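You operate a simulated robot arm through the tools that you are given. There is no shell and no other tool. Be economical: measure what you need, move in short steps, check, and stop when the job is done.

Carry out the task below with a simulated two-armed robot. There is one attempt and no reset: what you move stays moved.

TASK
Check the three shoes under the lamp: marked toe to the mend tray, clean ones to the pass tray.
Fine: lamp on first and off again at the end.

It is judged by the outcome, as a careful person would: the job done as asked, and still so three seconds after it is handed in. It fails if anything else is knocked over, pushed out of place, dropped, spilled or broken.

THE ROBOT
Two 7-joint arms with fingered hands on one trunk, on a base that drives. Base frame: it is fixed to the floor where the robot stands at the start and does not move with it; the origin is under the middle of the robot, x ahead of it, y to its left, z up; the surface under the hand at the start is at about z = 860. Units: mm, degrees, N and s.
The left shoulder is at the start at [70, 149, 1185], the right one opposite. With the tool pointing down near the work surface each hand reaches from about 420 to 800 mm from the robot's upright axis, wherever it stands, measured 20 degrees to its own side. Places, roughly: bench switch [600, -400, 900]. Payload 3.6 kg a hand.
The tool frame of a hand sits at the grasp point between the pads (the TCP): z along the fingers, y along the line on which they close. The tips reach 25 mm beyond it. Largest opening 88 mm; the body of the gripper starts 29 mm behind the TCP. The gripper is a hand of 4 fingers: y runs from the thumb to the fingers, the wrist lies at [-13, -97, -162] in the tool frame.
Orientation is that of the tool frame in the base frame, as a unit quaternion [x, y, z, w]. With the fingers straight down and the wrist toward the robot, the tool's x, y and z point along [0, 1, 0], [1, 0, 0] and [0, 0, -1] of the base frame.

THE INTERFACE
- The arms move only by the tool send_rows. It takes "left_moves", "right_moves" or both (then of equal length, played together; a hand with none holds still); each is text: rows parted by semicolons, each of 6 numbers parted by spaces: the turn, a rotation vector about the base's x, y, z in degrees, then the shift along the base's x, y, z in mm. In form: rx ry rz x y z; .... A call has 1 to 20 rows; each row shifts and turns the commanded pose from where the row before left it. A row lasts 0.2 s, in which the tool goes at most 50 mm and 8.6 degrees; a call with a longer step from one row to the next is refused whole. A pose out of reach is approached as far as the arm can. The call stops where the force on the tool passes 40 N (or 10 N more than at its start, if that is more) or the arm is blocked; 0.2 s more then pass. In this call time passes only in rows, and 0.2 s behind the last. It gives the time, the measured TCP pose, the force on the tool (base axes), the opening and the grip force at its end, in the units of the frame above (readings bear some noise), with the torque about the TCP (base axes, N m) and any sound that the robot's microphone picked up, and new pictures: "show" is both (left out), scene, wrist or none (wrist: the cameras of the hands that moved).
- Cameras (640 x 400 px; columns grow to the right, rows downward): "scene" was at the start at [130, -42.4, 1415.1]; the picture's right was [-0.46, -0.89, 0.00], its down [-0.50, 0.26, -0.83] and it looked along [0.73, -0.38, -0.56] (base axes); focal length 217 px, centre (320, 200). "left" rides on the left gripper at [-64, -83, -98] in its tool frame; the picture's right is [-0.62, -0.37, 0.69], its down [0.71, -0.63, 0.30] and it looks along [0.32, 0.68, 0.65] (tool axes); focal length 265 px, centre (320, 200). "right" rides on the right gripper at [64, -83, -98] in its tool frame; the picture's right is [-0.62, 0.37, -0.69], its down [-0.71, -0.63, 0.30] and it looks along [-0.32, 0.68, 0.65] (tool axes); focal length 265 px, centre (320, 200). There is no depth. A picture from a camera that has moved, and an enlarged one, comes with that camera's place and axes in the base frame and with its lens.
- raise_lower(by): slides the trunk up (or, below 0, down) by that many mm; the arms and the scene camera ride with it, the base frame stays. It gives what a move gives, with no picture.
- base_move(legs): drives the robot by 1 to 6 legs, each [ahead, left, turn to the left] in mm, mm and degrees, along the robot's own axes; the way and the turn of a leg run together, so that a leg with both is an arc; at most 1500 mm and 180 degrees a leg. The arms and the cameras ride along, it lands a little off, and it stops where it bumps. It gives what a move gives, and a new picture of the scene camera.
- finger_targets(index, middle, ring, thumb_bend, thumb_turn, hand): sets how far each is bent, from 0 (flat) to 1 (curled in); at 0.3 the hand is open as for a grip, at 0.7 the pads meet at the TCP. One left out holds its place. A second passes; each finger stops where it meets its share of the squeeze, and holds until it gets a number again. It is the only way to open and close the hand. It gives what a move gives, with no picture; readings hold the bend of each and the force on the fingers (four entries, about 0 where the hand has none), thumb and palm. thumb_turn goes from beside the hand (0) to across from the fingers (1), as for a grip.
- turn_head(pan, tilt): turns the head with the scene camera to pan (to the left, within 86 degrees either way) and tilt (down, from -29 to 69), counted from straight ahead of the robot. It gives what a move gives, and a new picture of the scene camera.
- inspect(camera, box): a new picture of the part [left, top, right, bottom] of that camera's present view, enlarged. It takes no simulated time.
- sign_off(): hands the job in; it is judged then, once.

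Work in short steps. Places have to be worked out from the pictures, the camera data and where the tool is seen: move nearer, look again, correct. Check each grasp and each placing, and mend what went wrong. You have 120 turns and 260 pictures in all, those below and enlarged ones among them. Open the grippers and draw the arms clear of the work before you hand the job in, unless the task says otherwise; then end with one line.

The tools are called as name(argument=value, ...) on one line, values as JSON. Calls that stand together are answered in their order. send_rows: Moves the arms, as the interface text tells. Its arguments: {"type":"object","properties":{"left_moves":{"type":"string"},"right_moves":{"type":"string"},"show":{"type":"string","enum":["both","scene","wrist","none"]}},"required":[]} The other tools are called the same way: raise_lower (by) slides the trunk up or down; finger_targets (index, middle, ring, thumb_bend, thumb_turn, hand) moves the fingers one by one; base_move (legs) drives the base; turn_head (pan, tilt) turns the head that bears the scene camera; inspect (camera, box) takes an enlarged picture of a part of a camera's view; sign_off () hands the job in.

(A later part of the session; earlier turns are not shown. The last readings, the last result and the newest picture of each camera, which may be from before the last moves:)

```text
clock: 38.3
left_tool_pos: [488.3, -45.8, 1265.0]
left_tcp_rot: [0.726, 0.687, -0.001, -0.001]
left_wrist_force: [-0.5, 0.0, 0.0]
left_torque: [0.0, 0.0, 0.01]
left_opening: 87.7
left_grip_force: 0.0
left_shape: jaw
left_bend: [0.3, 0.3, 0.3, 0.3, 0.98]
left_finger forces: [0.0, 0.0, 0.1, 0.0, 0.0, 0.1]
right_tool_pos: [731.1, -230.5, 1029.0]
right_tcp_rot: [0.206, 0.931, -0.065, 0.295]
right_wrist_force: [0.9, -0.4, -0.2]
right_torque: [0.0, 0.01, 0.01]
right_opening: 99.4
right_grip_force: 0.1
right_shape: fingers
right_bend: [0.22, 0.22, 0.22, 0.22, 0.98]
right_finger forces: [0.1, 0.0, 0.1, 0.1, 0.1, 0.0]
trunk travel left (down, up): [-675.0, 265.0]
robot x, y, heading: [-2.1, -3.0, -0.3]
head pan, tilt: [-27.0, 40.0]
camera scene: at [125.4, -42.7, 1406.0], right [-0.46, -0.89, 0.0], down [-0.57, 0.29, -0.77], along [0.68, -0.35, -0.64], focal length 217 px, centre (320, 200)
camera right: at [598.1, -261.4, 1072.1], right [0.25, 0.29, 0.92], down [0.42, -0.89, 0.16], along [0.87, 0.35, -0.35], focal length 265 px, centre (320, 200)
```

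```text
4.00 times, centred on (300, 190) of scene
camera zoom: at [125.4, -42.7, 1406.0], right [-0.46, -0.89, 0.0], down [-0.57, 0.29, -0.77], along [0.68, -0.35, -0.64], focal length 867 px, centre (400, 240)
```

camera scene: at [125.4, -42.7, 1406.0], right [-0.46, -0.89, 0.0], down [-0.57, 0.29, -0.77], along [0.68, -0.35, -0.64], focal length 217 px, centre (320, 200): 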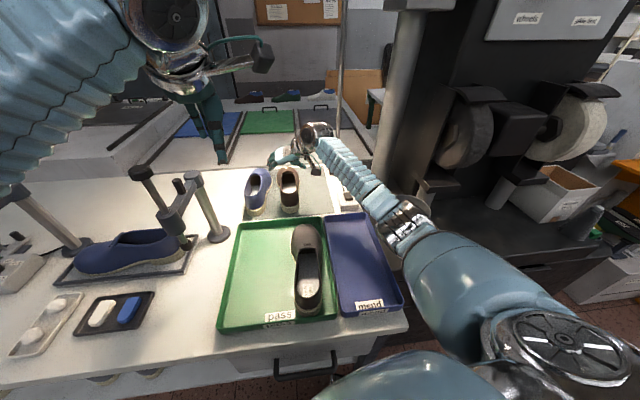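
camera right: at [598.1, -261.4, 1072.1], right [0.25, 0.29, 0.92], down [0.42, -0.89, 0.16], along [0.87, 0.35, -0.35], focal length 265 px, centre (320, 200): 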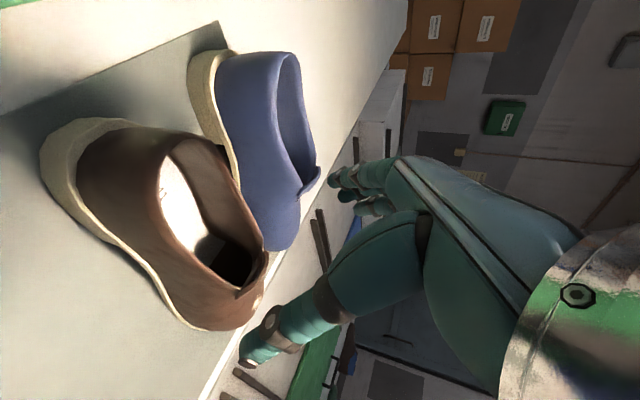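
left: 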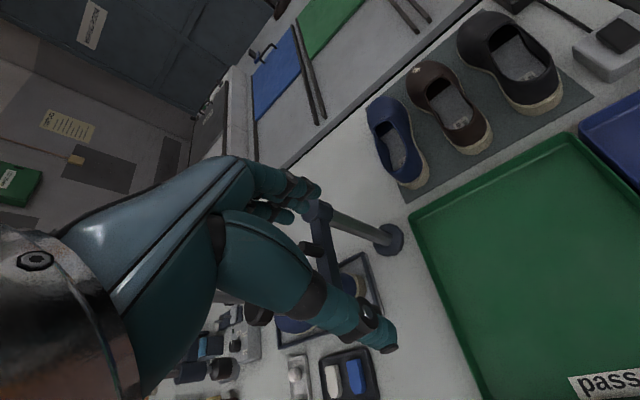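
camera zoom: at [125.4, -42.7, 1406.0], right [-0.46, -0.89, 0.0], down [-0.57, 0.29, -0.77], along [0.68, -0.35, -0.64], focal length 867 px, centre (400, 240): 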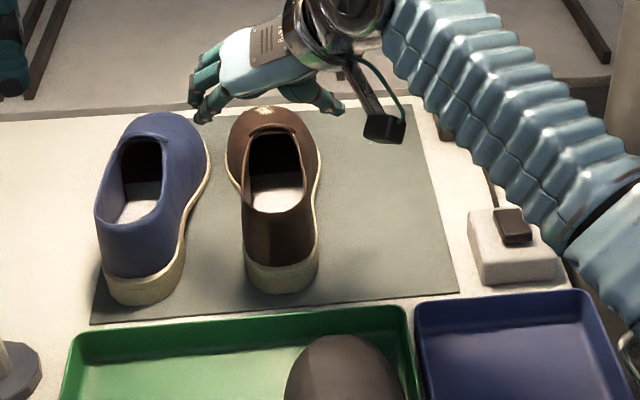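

Brown's heel is ≈(693, -214), axis ≈ -22°; the hand sits right over the grip point. I narrow the fingers a bit (blue shoe on that side) and lower.

finger_targets(hand="right", index=0.26, middle=0.27, ring=0.27, thumb_bend=0.2)

send_rows(right_moves="0 0 1 0 0 -20;0 0 1 0 0 -20;0 0 0 0 0 -15;0 0 0 0 0 -10", show="wrist")

inspect(camera="left", box=[370, 20, 540, 130])

inspect(camera="scene", box=[230, 145, 350, 220])

```text
clock: 39.3
left_tool_pos: [488.7, -45.4, 1265.9]
left_tcp_rot: [0.726, 0.688, 0.0, -0.001]
left_wrist_force: [0.1, -0.6, 0.1]
left_torque: [0.0, 0.01, 0.01]
left_opening: 87.8
left_grip_force: 0.1
left_shape: jaw
left_bend: [0.3, 0.3, 0.3, 0.3, 0.98]
left_finger forces: [0.0, 0.0, 0.0, 0.0, 0.0, 0.0]
right_tool_pos: [730.5, -231.1, 1028.7]
right_tcp_rot: [0.206, 0.931, -0.065, 0.295]
right_wrist_force: [0.6, 0.0, -0.2]
right_torque: [-0.02, -0.01, -0.01]
right_opening: 96.3
right_grip_force: 0.0
right_shape: fingers
right_bend: [0.26, 0.27, 0.27, 0.2, 0.98]
right_finger forces: [0.0, 0.0, 0.1, 0.1, 0.0, 0.0]
trunk travel left (down, up): [-675.0, 265.0]
robot x, y, heading: [-3.0, -2.4, -0.0]
head pan, tilt: [-27.0, 40.0]
```

```text
clock: 40.3
left_tool_pos: [487.8, -45.9, 1265.0]
left_tcp_rot: [0.727, 0.687, 0.0, 0.0]
left_wrist_force: [-0.7, -0.3, 0.3]
left_torque: [0.01, 0.02, -0.04]
left_opening: 87.7
left_grip_force: 0.0
left_shape: jaw
left_bend: [0.3, 0.3, 0.3, 0.3, 0.98]
left_finger forces: [0.0, 0.1, 0.0, 0.1, 0.1, 0.1]
right_tool_pos: [731.5, -229.6, 964.9]
right_tcp_rot: [0.189, 0.934, -0.059, 0.296]
right_wrist_force: [-0.3, 0.1, 0.1]
right_torque: [0.02, -0.01, 0.03]
right_opening: 96.2
right_grip_force: 0.1
right_shape: fingers
right_bend: [0.26, 0.27, 0.27, 0.2, 0.98]
right_finger forces: [0.1, 0.0, 0.0, 0.1, 0.0, 0.0]
trunk travel left (down, up): [-675.0, 265.0]
robot x, y, heading: [-3.8, -1.3, -0.1]
head pan, tilt: [-27.0, 40.0]
camera right: at [598.8, -266.1, 1008.0], right [0.24, 0.3, 0.92], down [0.45, -0.88, 0.16], along [0.86, 0.38, -0.35], focal length 265 px, centre (320, 200)
```

right: 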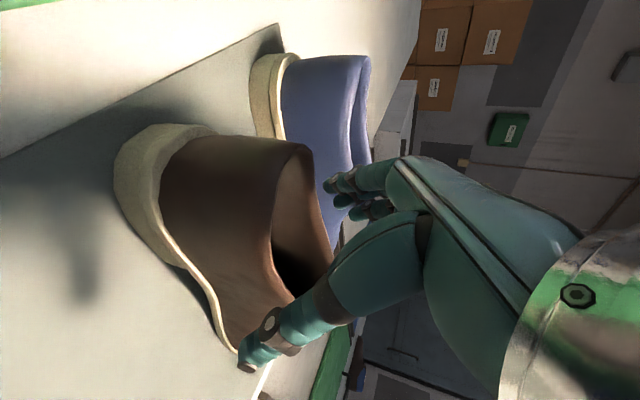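

```text
3.64 times, centred on (455, 75) of left
camera zoom: at [401.1, -105.1, 1363.4], right [-0.4, -0.6, -0.69], down [-0.59, 0.75, -0.3], along [0.7, 0.28, -0.65], focal length 965 px, centre (-171, 654)
```

zoom: 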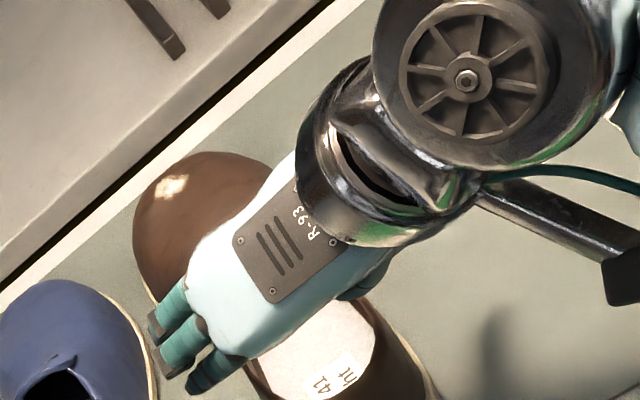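

```text
5.33 times, centred on (290, 182) of scene
camera zoom: at [124.6, -42.5, 1406.1], right [-0.46, -0.89, 0.0], down [-0.57, 0.29, -0.77], along [0.68, -0.35, -0.64], focal length 1156 px, centre (480, 293)
```

zoom: 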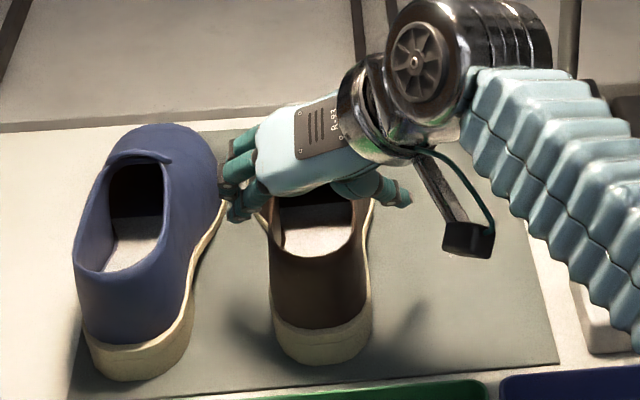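

Fingers will pass between the shoes; I shift 4 mm right and lower to ≈932.

send_rows(right_moves="0 0 0 -2 -4 -8;0 0 0 0 0 -8;0 0 0 0 0 -7;0 0 0 0 0 -6;0 0 0 0 0 -5", show="wrist")

inspect(camera="left", box=[370, 20, 540, 130])

inspect(camera="scene", box=[230, 145, 350, 220])

```text
clock: 41.5
left_tool_pos: [486.3, -44.3, 1265.9]
left_tcp_rot: [0.727, 0.686, -0.001, 0.001]
left_wrist_force: [0.3, -0.5, 0.3]
left_torque: [-0.01, 0.03, 0.02]
left_opening: 87.7
left_grip_force: 0.1
left_shape: jaw
left_bend: [0.3, 0.3, 0.3, 0.3, 0.98]
left_finger forces: [0.1, 0.1, 0.1, 0.0, 0.0, 0.0]
right_tool_pos: [728.7, -232.9, 933.0]
right_tcp_rot: [0.189, 0.934, -0.058, 0.297]
right_wrist_force: [1.3, 4.0, 6.8]
right_torque: [0.18, 0.08, -0.08]
right_opening: 98.0
right_grip_force: 2.9
right_shape: fingers
right_bend: [0.25, 0.27, 0.27, 0.2, 0.98]
right_finger forces: [6.5, 0.0, 0.1, 0.0, 0.1, 0.0]
trunk travel left (down, up): [-675.0, 265.0]
robot x, y, heading: [-1.3, -0.4, -0.2]
head pan, tilt: [-27.0, 40.0]
camera right: at [595.9, -267.8, 975.9], right [0.24, 0.3, 0.92], down [0.45, -0.88, 0.16], along [0.86, 0.38, -0.34], focal length 265 px, centre (320, 200)
```

right: 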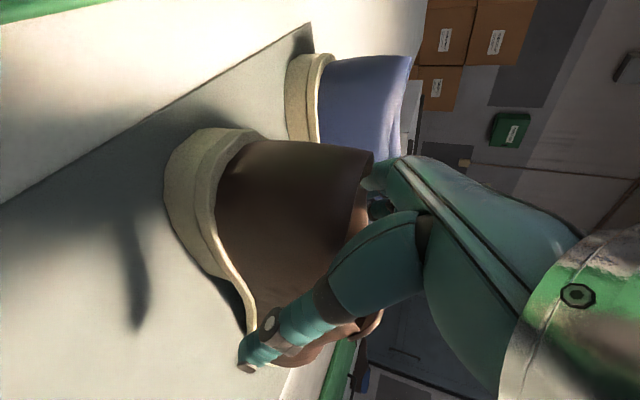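

```text
3.64 times, centred on (455, 75) of left
camera zoom: at [399.8, -103.4, 1364.1], right [-0.4, -0.6, -0.69], down [-0.59, 0.75, -0.31], along [0.7, 0.28, -0.65], focal length 965 px, centre (-171, 654)
```

zoom: 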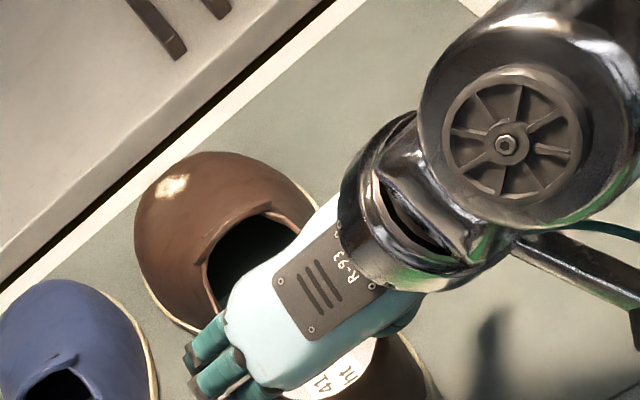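

```text
5.33 times, centred on (290, 182) of scene
camera zoom: at [123.3, -40.8, 1406.4], right [-0.46, -0.89, 0.0], down [-0.57, 0.29, -0.77], along [0.68, -0.35, -0.64], focal length 1156 px, centre (480, 293)
```

zoom: 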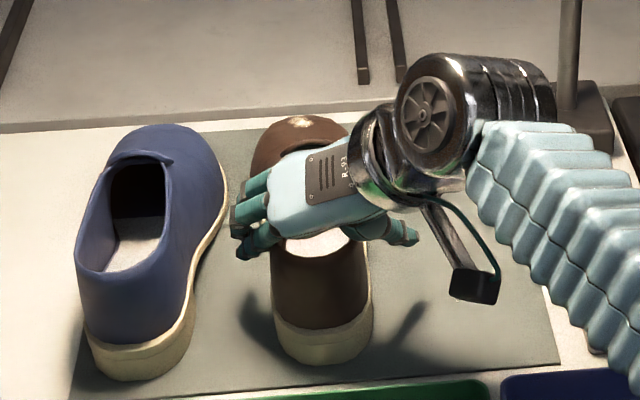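

Straddling with light index contact; close the hand.

finger_targets(hand="right", thumb_bend=0.4)

finger_targets(hand="right", index=0.7, middle=0.7, ring=0.7, thumb_bend=0.7)

send_rows(right_moves="0 0 0 0 0 5;0 0 0 0 0 10;0 0 0 0 0 15;0 0 0 0 0 15")

inspect(camera="scene", box=[230, 145, 350, 220])

```text
clock: 42.5
left_tool_pos: [486.7, -43.5, 1266.2]
left_tcp_rot: [0.727, 0.687, 0.001, 0.001]
left_wrist_force: [-0.2, -0.1, -0.5]
left_torque: [-0.01, 0.0, 0.0]
left_opening: 87.6
left_grip_force: 0.0
left_shape: jaw
left_bend: [0.3, 0.3, 0.3, 0.3, 0.98]
left_finger forces: [0.0, 0.0, 0.1, 0.0, 0.0, 0.0]
right_tool_pos: [727.3, -232.5, 931.8]
right_tcp_rot: [0.19, 0.934, -0.06, 0.296]
right_wrist_force: [2.7, 4.5, 10.9]
right_torque: [0.3, 0.13, -0.13]
right_opening: 81.6
right_grip_force: 4.9
right_shape: fingers
right_bend: [0.25, 0.27, 0.27, 0.4, 0.98]
right_finger forces: [9.6, 0.0, 0.0, 0.0, 0.0, 0.0]
trunk travel left (down, up): [-675.0, 265.0]
robot x, y, heading: [-0.1, 3.3, -0.2]
head pan, tilt: [-27.0, 40.0]
```

```text
clock: 43.5
left_tool_pos: [486.7, -45.1, 1265.2]
left_tcp_rot: [0.727, 0.687, 0.0, 0.001]
left_wrist_force: [0.0, 0.2, 1.1]
left_torque: [0.01, -0.02, 0.06]
left_opening: 87.7
left_grip_force: 0.1
left_shape: jaw
left_bend: [0.3, 0.3, 0.3, 0.3, 0.98]
left_finger forces: [0.0, 0.1, 0.0, 0.0, 0.0, 0.0]
right_tool_pos: [728.1, -233.8, 930.1]
right_tcp_rot: [0.19, 0.934, -0.06, 0.297]
right_wrist_force: [1.1, 2.3, 8.4]
right_torque: [0.01, 0.09, 0.21]
right_opening: 52.1
right_grip_force: 28.2
right_shape: fingers
right_bend: [0.4, 0.48, 0.48, 0.54, 0.96]
right_finger forces: [13.2, 7.5, 8.0, 0.1, 27.2, 0.0]
trunk travel left (down, up): [-675.0, 265.0]
robot x, y, heading: [-1.6, -4.7, 0.0]
head pan, tilt: [-27.0, 40.0]
```

```text
clock: 44.5
left_tool_pos: [490.0, -45.2, 1265.0]
left_tcp_rot: [0.726, 0.687, -0.001, 0.0]
left_wrist_force: [-0.1, 0.1, 0.1]
left_torque: [0.01, -0.03, 0.0]
left_opening: 87.7
left_grip_force: 0.1
left_shape: jaw
left_bend: [0.3, 0.3, 0.3, 0.3, 0.98]
left_finger forces: [0.0, 0.1, 0.0, 0.0, 0.1, 0.0]
right_tool_pos: [727.9, -234.9, 973.4]
right_tcp_rot: [0.19, 0.935, -0.061, 0.294]
right_wrist_force: [-0.2, -1.0, -4.4]
right_torque: [0.16, 0.29, 0.03]
right_opening: 51.9
right_grip_force: 24.2
right_shape: fingers
right_bend: [0.4, 0.5, 0.52, 0.54, 0.92]
right_finger forces: [11.3, 5.4, 5.3, 0.0, 25.7, 0.0]
trunk travel left (down, up): [-675.0, 265.0]
robot x, y, heading: [-1.8, -1.7, 0.1]
head pan, tilt: [-27.0, 40.0]
camera scene: at [125.6, -42.7, 1405.9], right [-0.46, -0.89, 0.0], down [-0.57, 0.29, -0.77], along [0.68, -0.35, -0.64], focal length 217 px, centre (320, 200)
camera right: at [597.3, -269.1, 1017.4], right [0.25, 0.3, 0.92], down [0.45, -0.88, 0.16], along [0.86, 0.38, -0.35], focal length 265 px, centre (320, 200)
```

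scene: 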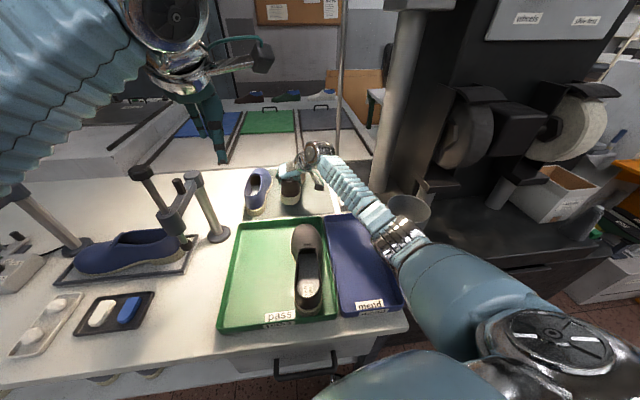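
right: 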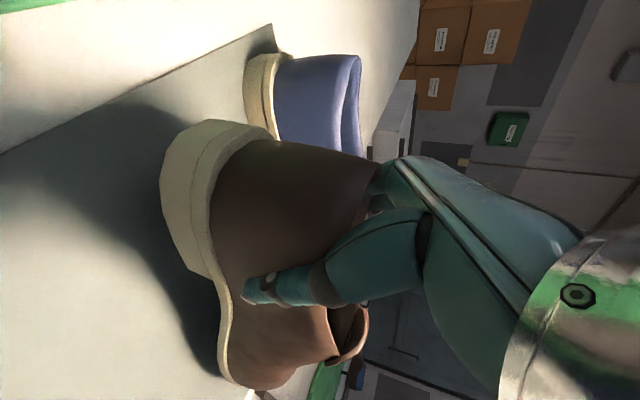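

```text
5.33 times, centred on (290, 182) of scene
camera zoom: at [125.6, -42.7, 1405.9], right [-0.46, -0.89, 0.0], down [-0.57, 0.29, -0.77], along [0.68, -0.35, -0.64], focal length 1156 px, centre (480, 293)
```

zoom: 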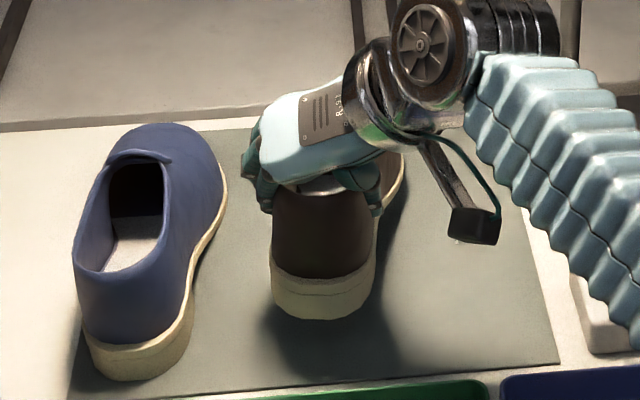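

Brown is held. Lift it clear, then drive back as before.

send_rows(right_moves="0 0 0 0 0 20;0 0 0 0 0 25;0 0 0 0 0 25;0 0 0 0 0 20", show="none")

base_move(legs=[[-178, 69, 0]])

inspect(camera="scene", box=[230, 120, 390, 270])

inspect(camera="left", box=[360, 0, 640, 240])

```text
clock: 45.5
left_tool_pos: [488.8, -45.1, 1263.3]
left_tcp_rot: [0.726, 0.688, -0.001, 0.001]
left_wrist_force: [-0.2, 0.4, 0.0]
left_torque: [0.02, -0.03, 0.01]
left_opening: 87.9
left_grip_force: 0.0
left_shape: jaw
left_bend: [0.3, 0.3, 0.3, 0.3, 0.98]
left_finger forces: [0.0, 0.0, 0.0, 0.0, 0.0, 0.1]
right_tool_pos: [727.5, -234.6, 1064.4]
right_tcp_rot: [0.19, 0.934, -0.06, 0.296]
right_wrist_force: [0.0, -0.6, -2.9]
right_torque: [0.1, 0.27, -0.03]
right_opening: 51.7
right_grip_force: 24.0
right_shape: fingers
right_bend: [0.4, 0.5, 0.52, 0.54, 0.92]
right_finger forces: [11.5, 5.4, 5.4, 0.0, 25.6, 0.0]
trunk travel left (down, up): [-675.0, 265.0]
robot x, y, heading: [-3.8, -2.0, 0.0]
head pan, tilt: [-27.0, 40.0]
```

```text
clock: 48.4
left_tool_pos: [309.3, 25.4, 1264.1]
left_tcp_rot: [0.728, 0.686, -0.001, -0.001]
left_wrist_force: [0.0, 0.0, -0.8]
left_torque: [0.0, -0.01, 0.01]
left_opening: 87.6
left_grip_force: 0.1
left_shape: jaw
left_bend: [0.3, 0.3, 0.3, 0.3, 0.98]
left_finger forces: [0.1, 0.0, 0.0, 0.0, 0.0, 0.0]
right_tool_pos: [548.3, -163.9, 1063.2]
right_tcp_rot: [0.19, 0.935, -0.06, 0.295]
right_wrist_force: [1.0, 0.8, -3.4]
right_torque: [0.14, 0.25, 0.02]
right_opening: 52.0
right_grip_force: 23.5
right_shape: fingers
right_bend: [0.4, 0.5, 0.52, 0.54, 0.92]
right_finger forces: [11.6, 5.3, 5.3, 0.1, 24.8, 0.1]
trunk travel left (down, up): [-675.0, 265.0]
robot x, y, heading: [-188.7, 70.7, -0.2]
head pan, tilt: [-27.0, 40.0]
camera scene: at [-57.2, 29.8, 1405.9], right [-0.46, -0.89, 0.0], down [-0.57, 0.29, -0.77], along [0.68, -0.35, -0.64], focal length 217 px, centre (320, 200)
```

scene: 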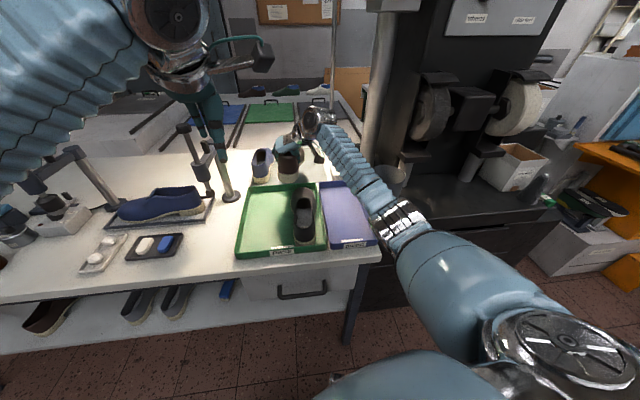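

```text
2.67 times, centred on (310, 195) of scene
camera zoom: at [-57.2, 29.8, 1405.9], right [-0.46, -0.89, 0.0], down [-0.57, 0.29, -0.77], along [0.68, -0.35, -0.64], focal length 578 px, centre (347, 213)
```

zoom: 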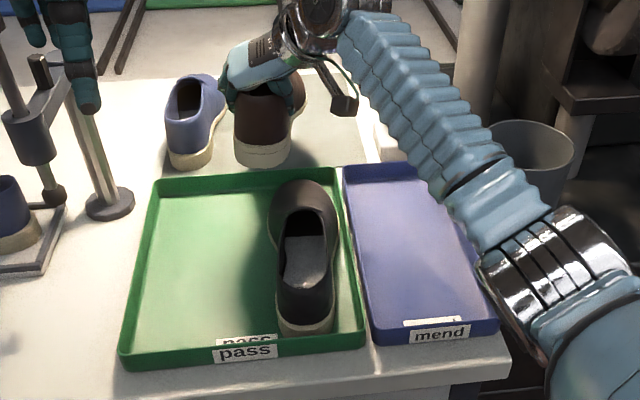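

```text
1.67 times, centred on (500, 120) of left
camera zoom: at [221.9, -34.2, 1362.9], right [-0.4, -0.6, -0.69], down [-0.59, 0.75, -0.3], along [0.7, 0.28, -0.66], focal length 442 px, centre (20, 333)
```

zoom: 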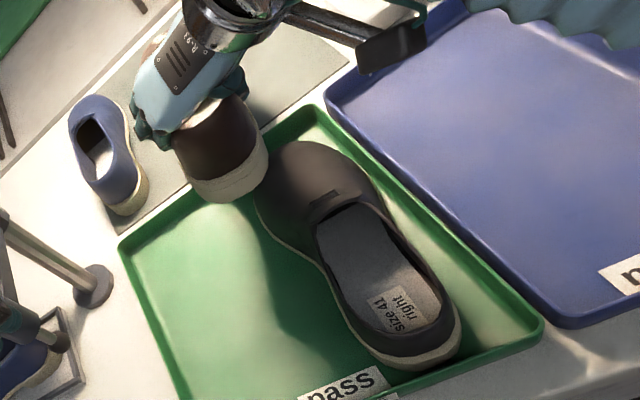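

I carry the brown shoe over to above the mend tray: TCP ≈ (331, -283).

send_rows(right_moves="0 0 0 -15 -8 20;0 0 0 -31 -17 0;0 0 0 -31 -17 0;0 0 0 -31 -17 0;0 0 0 -31 -17 0;0 0 0 -31 -17 0;0 0 0 -31 -17 0;0 0 0 -16 -9 -15")

inspect(camera="scene", box=[270, 150, 410, 270])

inspect(camera="left", box=[440, 0, 640, 240])

```text
clock: 50.2
left_tool_pos: [308.5, 24.0, 1264.7]
left_tcp_rot: [0.727, 0.687, -0.001, 0.0]
left_wrist_force: [0.3, -0.2, -0.5]
left_torque: [0.03, -0.02, 0.02]
left_opening: 88.1
left_grip_force: 0.0
left_shape: jaw
left_bend: [0.3, 0.3, 0.3, 0.3, 0.98]
left_finger forces: [0.0, 0.0, 0.1, 0.0, 0.1, 0.0]
right_tool_pos: [330.3, -281.9, 1068.0]
right_tcp_rot: [0.189, 0.934, -0.06, 0.296]
right_wrist_force: [0.8, -0.3, -4.4]
right_torque: [0.13, 0.26, 0.03]
right_opening: 51.8
right_grip_force: 21.3
right_shape: fingers
right_bend: [0.4, 0.51, 0.52, 0.54, 0.92]
right_finger forces: [9.6, 5.1, 5.0, 0.1, 23.6, 0.1]
trunk travel left (down, up): [-675.0, 265.0]
robot x, y, heading: [-186.5, 63.9, -0.4]
head pan, tilt: [-27.0, 40.0]
camera scene: at [-58.3, 28.5, 1406.1], right [-0.46, -0.89, 0.0], down [-0.57, 0.29, -0.77], along [0.68, -0.35, -0.64], focal length 217 px, centre (320, 200)
camera right: at [198.2, -318.2, 1112.4], right [0.24, 0.3, 0.92], down [0.45, -0.88, 0.16], along [0.86, 0.38, -0.35], focal length 265 px, centre (320, 200)
```

scene: 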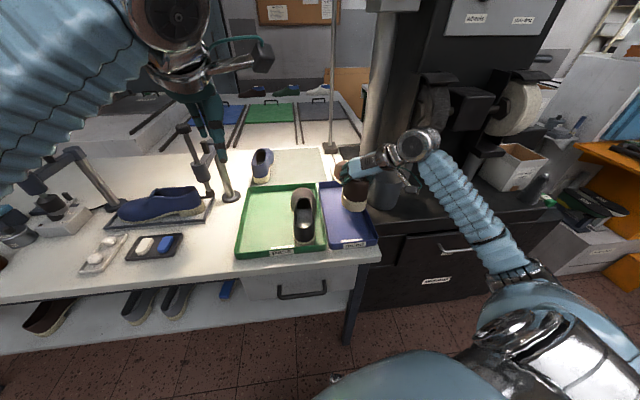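
right: 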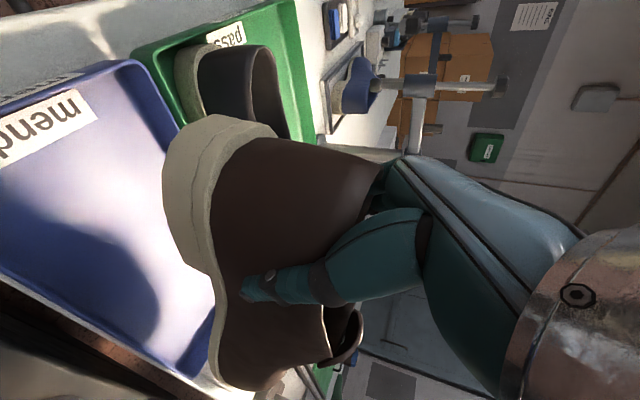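

```text
3.33 times, centred on (340, 210) of scene
camera zoom: at [-58.3, 28.5, 1406.1], right [-0.46, -0.89, 0.0], down [-0.57, 0.29, -0.77], along [0.68, -0.35, -0.64], focal length 722 px, centre (253, 167)
```

zoom: 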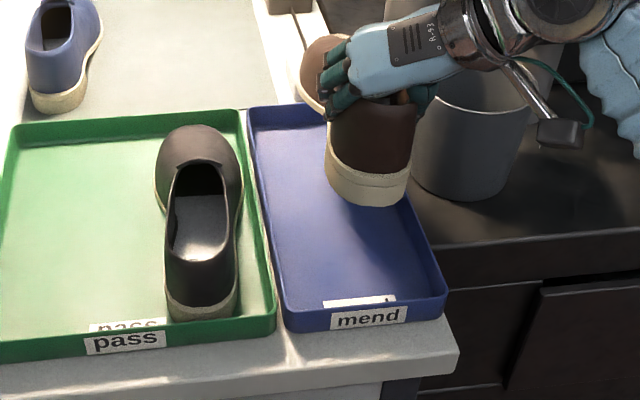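

```text
1.67 times, centred on (540, 120) of left
camera zoom: at [220.8, -35.4, 1363.2], right [-0.4, -0.6, -0.69], down [-0.59, 0.75, -0.3], along [0.7, 0.28, -0.65], focal length 442 px, centre (-47, 333)
```

zoom: 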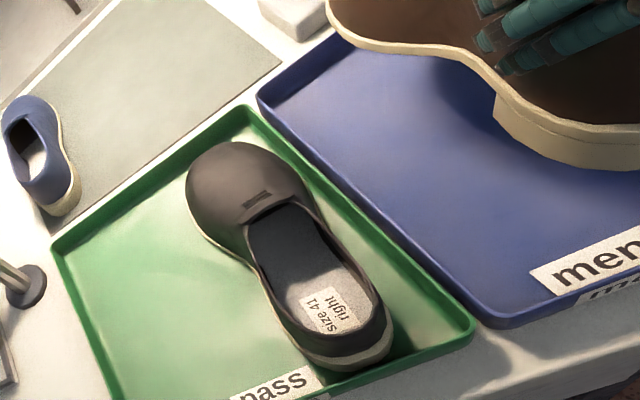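

Heel is right where wanted (≈(288, -257)). I lower part way and re-check yaw against the tray walls.

send_rows(right_moves="0 0 0 0 -1 -25;0 0 0 0 -1 -25;0 0 0 0 0 -25;0 0 0 0 0 -20", show="wrist")

inspect(camera="scene", box=[290, 160, 410, 260])

inspect(camera="left", box=[440, 0, 640, 240])

```text
clock: 51.2
left_tool_pos: [307.0, 22.9, 1264.3]
left_tcp_rot: [0.727, 0.687, 0.0, 0.0]
left_wrist_force: [0.8, -0.2, -0.1]
left_torque: [-0.02, 0.0, 0.04]
left_opening: 87.6
left_grip_force: 0.1
left_shape: jaw
left_bend: [0.3, 0.3, 0.3, 0.3, 0.98]
left_finger forces: [0.0, 0.1, 0.0, 0.0, 0.0, 0.0]
right_tool_pos: [330.0, -286.7, 972.0]
right_tcp_rot: [0.19, 0.934, -0.06, 0.296]
right_wrist_force: [0.2, 0.5, -4.0]
right_torque: [0.12, 0.25, 0.03]
right_opening: 51.8
right_grip_force: 21.9
right_shape: fingers
right_bend: [0.4, 0.51, 0.53, 0.54, 0.92]
right_finger forces: [9.8, 4.9, 4.8, 0.0, 23.4, 0.1]
trunk travel left (down, up): [-675.0, 265.0]
robot x, y, heading: [-188.8, 68.5, -0.1]
head pan, tilt: [-27.0, 40.0]
camera right: at [198.7, -321.7, 1017.4], right [0.24, 0.3, 0.92], down [0.45, -0.88, 0.16], along [0.86, 0.38, -0.35], focal length 265 px, centre (320, 200)
```

right: 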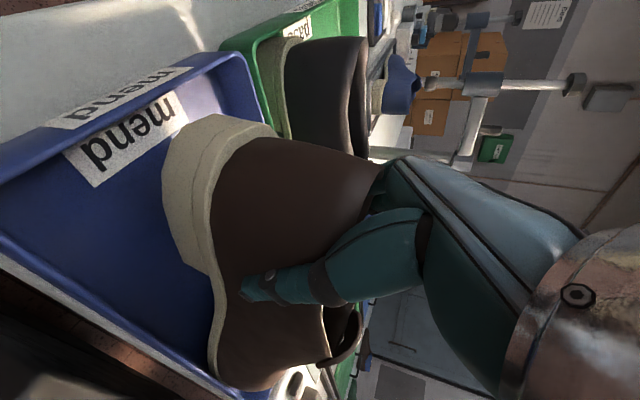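

```text
4.00 times, centred on (350, 210) of scene
camera zoom: at [-58.2, 28.0, 1406.0], right [-0.46, -0.89, 0.0], down [-0.57, 0.29, -0.77], along [0.68, -0.35, -0.64], focal length 867 px, centre (200, 160)
```

zoom: 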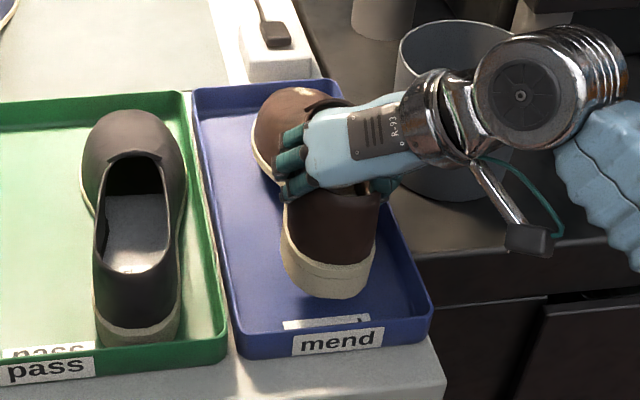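

```text
1.67 times, centred on (540, 120) of left
camera zoom: at [220.9, -35.9, 1363.1], right [-0.4, -0.6, -0.69], down [-0.59, 0.75, -0.3], along [0.7, 0.28, -0.65], focal length 442 px, centre (-47, 333)
```

zoom: 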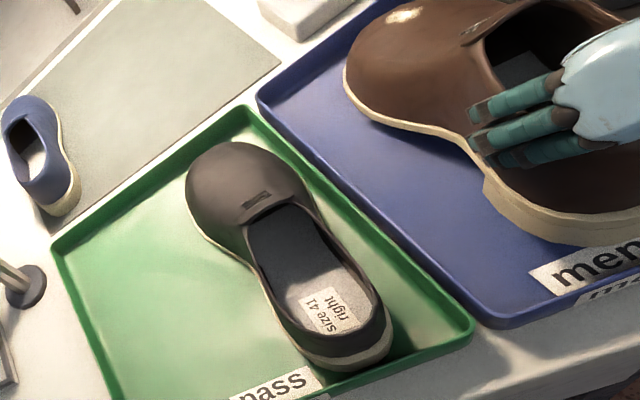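

Heel is well placed, the toe sits a few degrees to the right. I rotate +3.5° and lower slowly to contact.

send_rows(right_moves="0 0 3.5 0 1 0;0 0 0 0 0 -8;0 0 0 0 0 -8;0 0 0 0 0 -7;0 0 0 0 0 -6", show="wrist")

inspect(camera="scene", box=[290, 160, 410, 260])

inspect(camera="left", box=[440, 0, 640, 240])

```text
clock: 52.4
left_tool_pos: [308.3, 24.5, 1263.9]
left_tcp_rot: [0.727, 0.686, -0.001, -0.001]
left_wrist_force: [1.6, 0.2, 1.2]
left_torque: [0.01, 0.04, -0.02]
left_opening: 88.0
left_grip_force: 0.1
left_shape: jaw
left_bend: [0.3, 0.3, 0.3, 0.3, 0.98]
left_finger forces: [0.1, 0.0, 0.0, 0.0, 0.1, 0.0]
right_tool_pos: [328.4, -284.8, 946.2]
right_tcp_rot: [0.16, 0.94, -0.051, 0.298]
right_wrist_force: [-0.8, -0.2, -0.8]
right_torque: [-0.13, -0.11, -0.03]
right_opening: 51.7
right_grip_force: 20.9
right_shape: fingers
right_bend: [0.41, 0.51, 0.52, 0.53, 0.93]
right_finger forces: [8.9, 5.3, 6.4, 0.0, 21.1, 0.0]
trunk travel left (down, up): [-675.0, 265.0]
robot x, y, heading: [-187.3, 67.7, -0.1]
head pan, tilt: [-27.0, 40.0]
camera right: at [199.8, -327.7, 989.4], right [0.22, 0.31, 0.92], down [0.51, -0.85, 0.16], along [0.83, 0.43, -0.35], focal length 265 px, centre (320, 200)
```

right: 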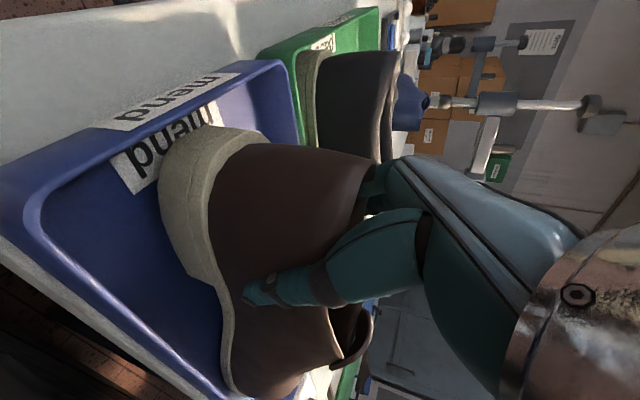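

```text
4.00 times, centred on (350, 210) of scene
camera zoom: at [-59.0, 28.8, 1406.1], right [-0.46, -0.89, 0.0], down [-0.57, 0.29, -0.77], along [0.68, -0.35, -0.64], focal length 867 px, centre (200, 160)
```

zoom: 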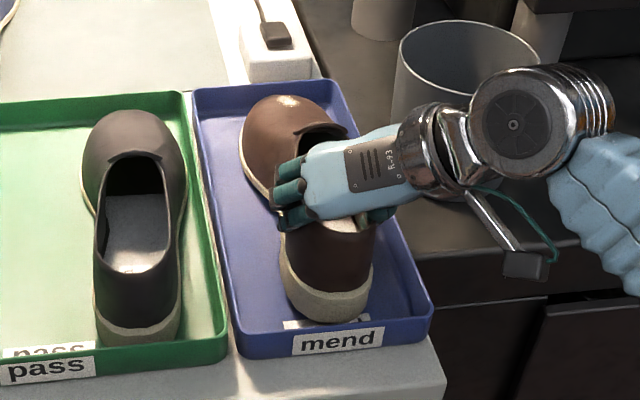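

```text
1.67 times, centred on (540, 120) of left
camera zoom: at [220.2, -35.1, 1363.4], right [-0.4, -0.6, -0.69], down [-0.59, 0.75, -0.3], along [0.7, 0.28, -0.65], focal length 442 px, centre (-47, 333)
```

zoom: 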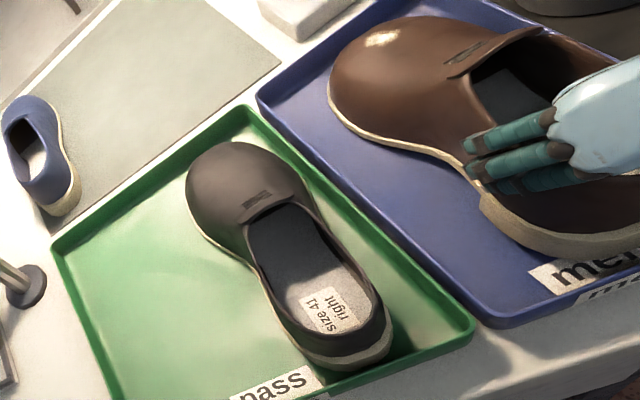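

The toe sits close to the right wall while the left has ~35 mm spare. I lift slightly, shift 15 mm left, and lower again.

send_rows(right_moves="0 0 0 0 0 8;0 0 0 3 7 0;0 0 0 3 7 0;0 0 0 0 0 -8", show="wrist")

inspect(camera="scene", box=[290, 160, 410, 260])

```text
clock: 53.4
left_tool_pos: [308.1, 23.4, 1264.0]
left_tcp_rot: [0.727, 0.686, 0.0, 0.0]
left_wrist_force: [-0.1, -0.9, 0.0]
left_torque: [0.0, 0.03, 0.0]
left_opening: 87.6
left_grip_force: 0.1
left_shape: jaw
left_bend: [0.3, 0.3, 0.3, 0.3, 0.98]
left_finger forces: [0.0, 0.0, 0.0, 0.0, 0.0, 0.0]
right_tool_pos: [337.6, -270.9, 946.8]
right_tcp_rot: [0.162, 0.939, -0.052, 0.298]
right_wrist_force: [-0.8, -0.4, -1.1]
right_torque: [-0.12, -0.12, -0.06]
right_opening: 51.5
right_grip_force: 20.5
right_shape: fingers
right_bend: [0.41, 0.51, 0.52, 0.53, 0.93]
right_finger forces: [8.8, 5.5, 6.4, 0.0, 21.3, 0.0]
trunk travel left (down, up): [-675.0, 265.0]
robot x, y, heading: [-184.4, 69.3, 0.1]
head pan, tilt: [-27.0, 40.0]
camera right: at [206.2, -314.0, 990.3], right [0.22, 0.31, 0.92], down [0.51, -0.85, 0.16], along [0.83, 0.43, -0.35], focal length 265 px, centre (320, 200)
```

right: 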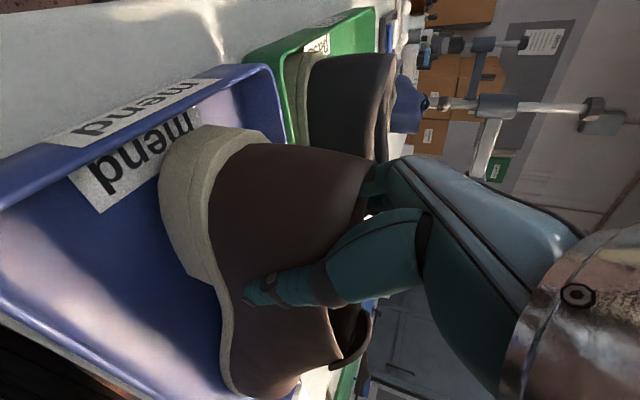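

```text
4.00 times, centred on (350, 210) of scene
camera zoom: at [-59.1, 28.6, 1406.1], right [-0.46, -0.89, 0.0], down [-0.57, 0.29, -0.77], along [0.68, -0.35, -0.64], focal length 867 px, centre (200, 160)
```

zoom: 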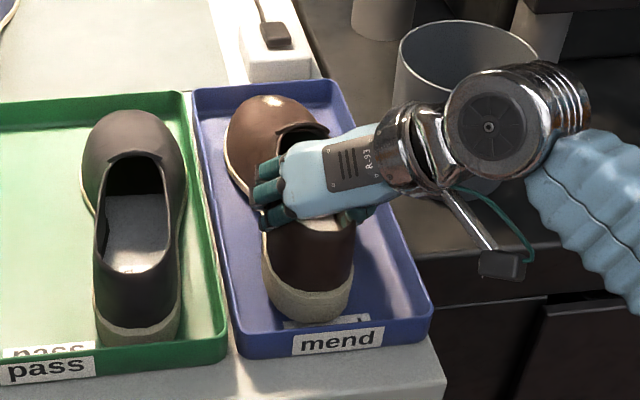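

Well centred now; toe rests on the floor. I press down a little more so the heel comes near the floor before release.

send_rows(right_moves="0 0 0 0 0 -3;0 0 0 0 0 -3;0 0 0 0 0 -3;0 0 0 0 0 -2", show="none")

```text
clock: 54.4
left_tool_pos: [307.0, 25.0, 1264.7]
left_tcp_rot: [0.726, 0.687, 0.0, 0.001]
left_wrist_force: [0.4, 0.1, 0.6]
left_torque: [-0.02, -0.02, -0.01]
left_opening: 87.5
left_grip_force: 0.1
left_shape: jaw
left_bend: [0.3, 0.3, 0.3, 0.3, 0.98]
left_finger forces: [0.0, 0.0, 0.0, 0.1, 0.0, 0.1]
right_tool_pos: [335.0, -270.0, 935.6]
right_tcp_rot: [0.162, 0.939, -0.051, 0.298]
right_wrist_force: [-0.9, 1.3, -0.6]
right_torque: [-0.24, -0.17, -0.04]
right_opening: 51.6
right_grip_force: 20.5
right_shape: fingers
right_bend: [0.42, 0.51, 0.51, 0.52, 0.93]
right_finger forces: [8.7, 5.1, 6.6, 0.1, 20.6, 0.1]
trunk travel left (down, up): [-675.0, 265.0]
robot x, y, heading: [-185.2, 68.8, -0.2]
head pan, tilt: [-27.0, 40.0]
```

Still light force: the shoe is pivoting to flat. A few more millimetres.

send_rows(right_moves="0 0 0 0 0 -2;0 0 0 0 0 -2;0 0 0 0 0 -2", show="none")

inspect(camera="scene", box=[290, 160, 410, 260])

```text
clock: 55.2
left_tool_pos: [303.8, 25.0, 1265.5]
left_tcp_rot: [0.728, 0.686, 0.0, 0.001]
left_wrist_force: [-0.1, -0.4, -0.1]
left_torque: [-0.01, -0.02, -0.01]
left_opening: 87.7
left_grip_force: 0.0
left_shape: jaw
left_bend: [0.3, 0.3, 0.3, 0.3, 0.98]
left_finger forces: [0.0, 0.0, 0.0, 0.1, 0.0, 0.0]
right_tool_pos: [334.5, -270.0, 933.9]
right_tcp_rot: [0.162, 0.938, -0.05, 0.303]
right_wrist_force: [-1.9, -0.3, 19.1]
right_torque: [-0.27, -0.02, -0.23]
right_opening: 51.7
right_grip_force: 21.8
right_shape: fingers
right_bend: [0.42, 0.51, 0.51, 0.52, 0.95]
right_finger forces: [8.6, 5.2, 6.5, 0.0, 23.2, 0.0]
trunk travel left (down, up): [-675.0, 265.0]
robot x, y, heading: [-186.7, 69.2, -0.0]
head pan, tilt: [-27.0, 40.0]
```

```text
4.00 times, centred on (350, 210) of scene
camera zoom: at [-62.2, 30.7, 1406.8], right [-0.46, -0.89, 0.0], down [-0.57, 0.29, -0.77], along [0.68, -0.35, -0.64], focal length 867 px, centre (200, 160)
```

zoom: 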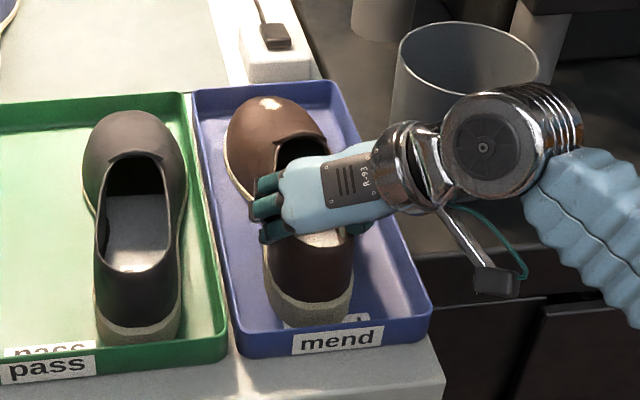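

Shoe is flat on the floor (19 N up). Release: open, then widen and lift off.

finger_targets(hand="right", index=0.22, middle=0.22, ring=0.22, thumb_bend=0.22)

send_rows(right_moves="0 0 0 0 0 8;0 0 0 0 0 15;0 0 0 0 0 30;0 0 0 0 0 40;0 0 0 0 0 40;0 0 0 0 0 30")

inspect(camera="scene", box=[230, 140, 410, 270])

```text
clock: 56.2
left_tool_pos: [306.4, 24.1, 1265.7]
left_tcp_rot: [0.728, 0.686, 0.0, 0.0]
left_wrist_force: [-1.1, -1.2, 0.6]
left_torque: [0.01, -0.03, -0.01]
left_opening: 87.4
left_grip_force: 0.1
left_shape: jaw
left_bend: [0.3, 0.3, 0.3, 0.3, 0.98]
left_finger forces: [0.1, 0.0, 0.0, 0.0, 0.0, 0.1]
right_tool_pos: [335.4, -270.0, 927.1]
right_tcp_rot: [0.161, 0.94, -0.051, 0.297]
right_wrist_force: [-2.4, -0.1, 4.7]
right_torque: [0.01, 0.06, 0.03]
right_opening: 99.9
right_grip_force: 2.7
right_shape: fingers
right_bend: [0.22, 0.22, 0.22, 0.22, 0.98]
right_finger forces: [0.3, 0.0, 0.1, 0.1, 4.3, 0.0]
trunk travel left (down, up): [-675.0, 265.0]
robot x, y, heading: [-184.6, 68.5, -0.4]
head pan, tilt: [-27.0, 40.0]
```

```text
clock: 57.6
left_tool_pos: [307.9, 24.1, 1264.3]
left_tcp_rot: [0.727, 0.686, 0.0, 0.0]
left_wrist_force: [0.6, -0.3, 0.2]
left_torque: [0.0, -0.02, -0.02]
left_opening: 87.7
left_grip_force: 0.0
left_shape: jaw
left_bend: [0.3, 0.3, 0.3, 0.3, 0.98]
left_finger forces: [0.0, 0.0, 0.1, 0.0, 0.0, 0.0]
right_tool_pos: [336.9, -270.7, 1089.1]
right_tcp_rot: [0.161, 0.94, -0.05, 0.296]
right_wrist_force: [0.7, 0.4, 0.9]
right_torque: [0.01, -0.01, 0.04]
right_opening: 99.8
right_grip_force: 0.1
right_shape: fingers
right_bend: [0.22, 0.22, 0.22, 0.22, 0.98]
right_finger forces: [0.0, 0.1, 0.0, 0.0, 0.0, 0.0]
trunk travel left (down, up): [-675.0, 265.0]
robot x, y, heading: [-187.5, 65.6, -0.3]
head pan, tilt: [-27.0, 40.0]
camera scene: at [-58.6, 29.2, 1406.1], right [-0.46, -0.89, 0.0], down [-0.57, 0.29, -0.77], along [0.68, -0.35, -0.64], focal length 217 px, centre (320, 200)
camera right: at [206.2, -314.3, 1134.2], right [0.23, 0.31, 0.92], down [0.51, -0.85, 0.16], along [0.83, 0.43, -0.35], focal length 265 px, centre (320, 200)
```

scene: 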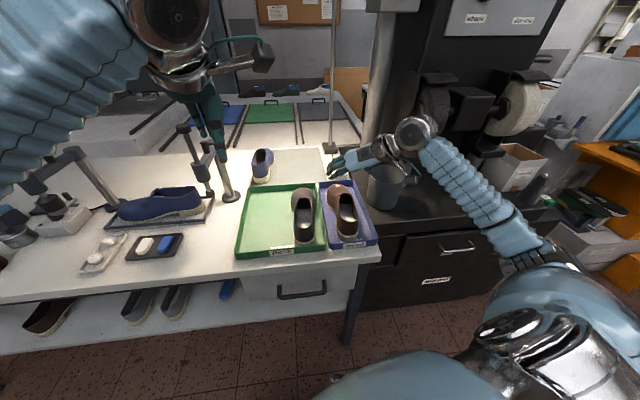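
right: 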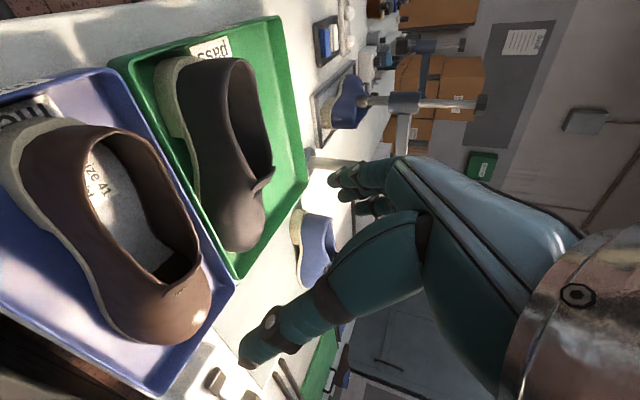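

```text
3.08 times, centred on (320, 205) of scene
camera zoom: at [-58.6, 29.2, 1406.1], right [-0.46, -0.89, 0.0], down [-0.57, 0.29, -0.77], along [0.68, -0.35, -0.64], focal length 667 px, centre (320, 185)
```

zoom: 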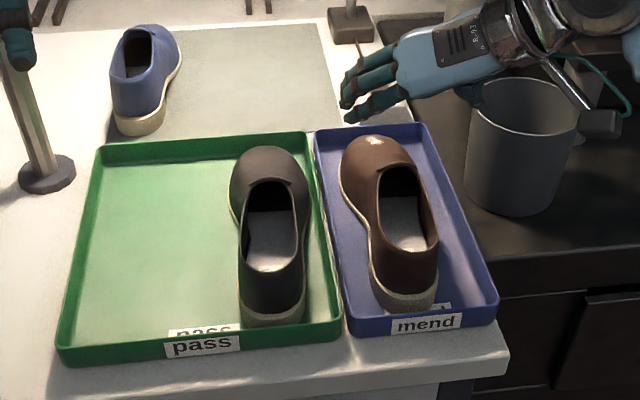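

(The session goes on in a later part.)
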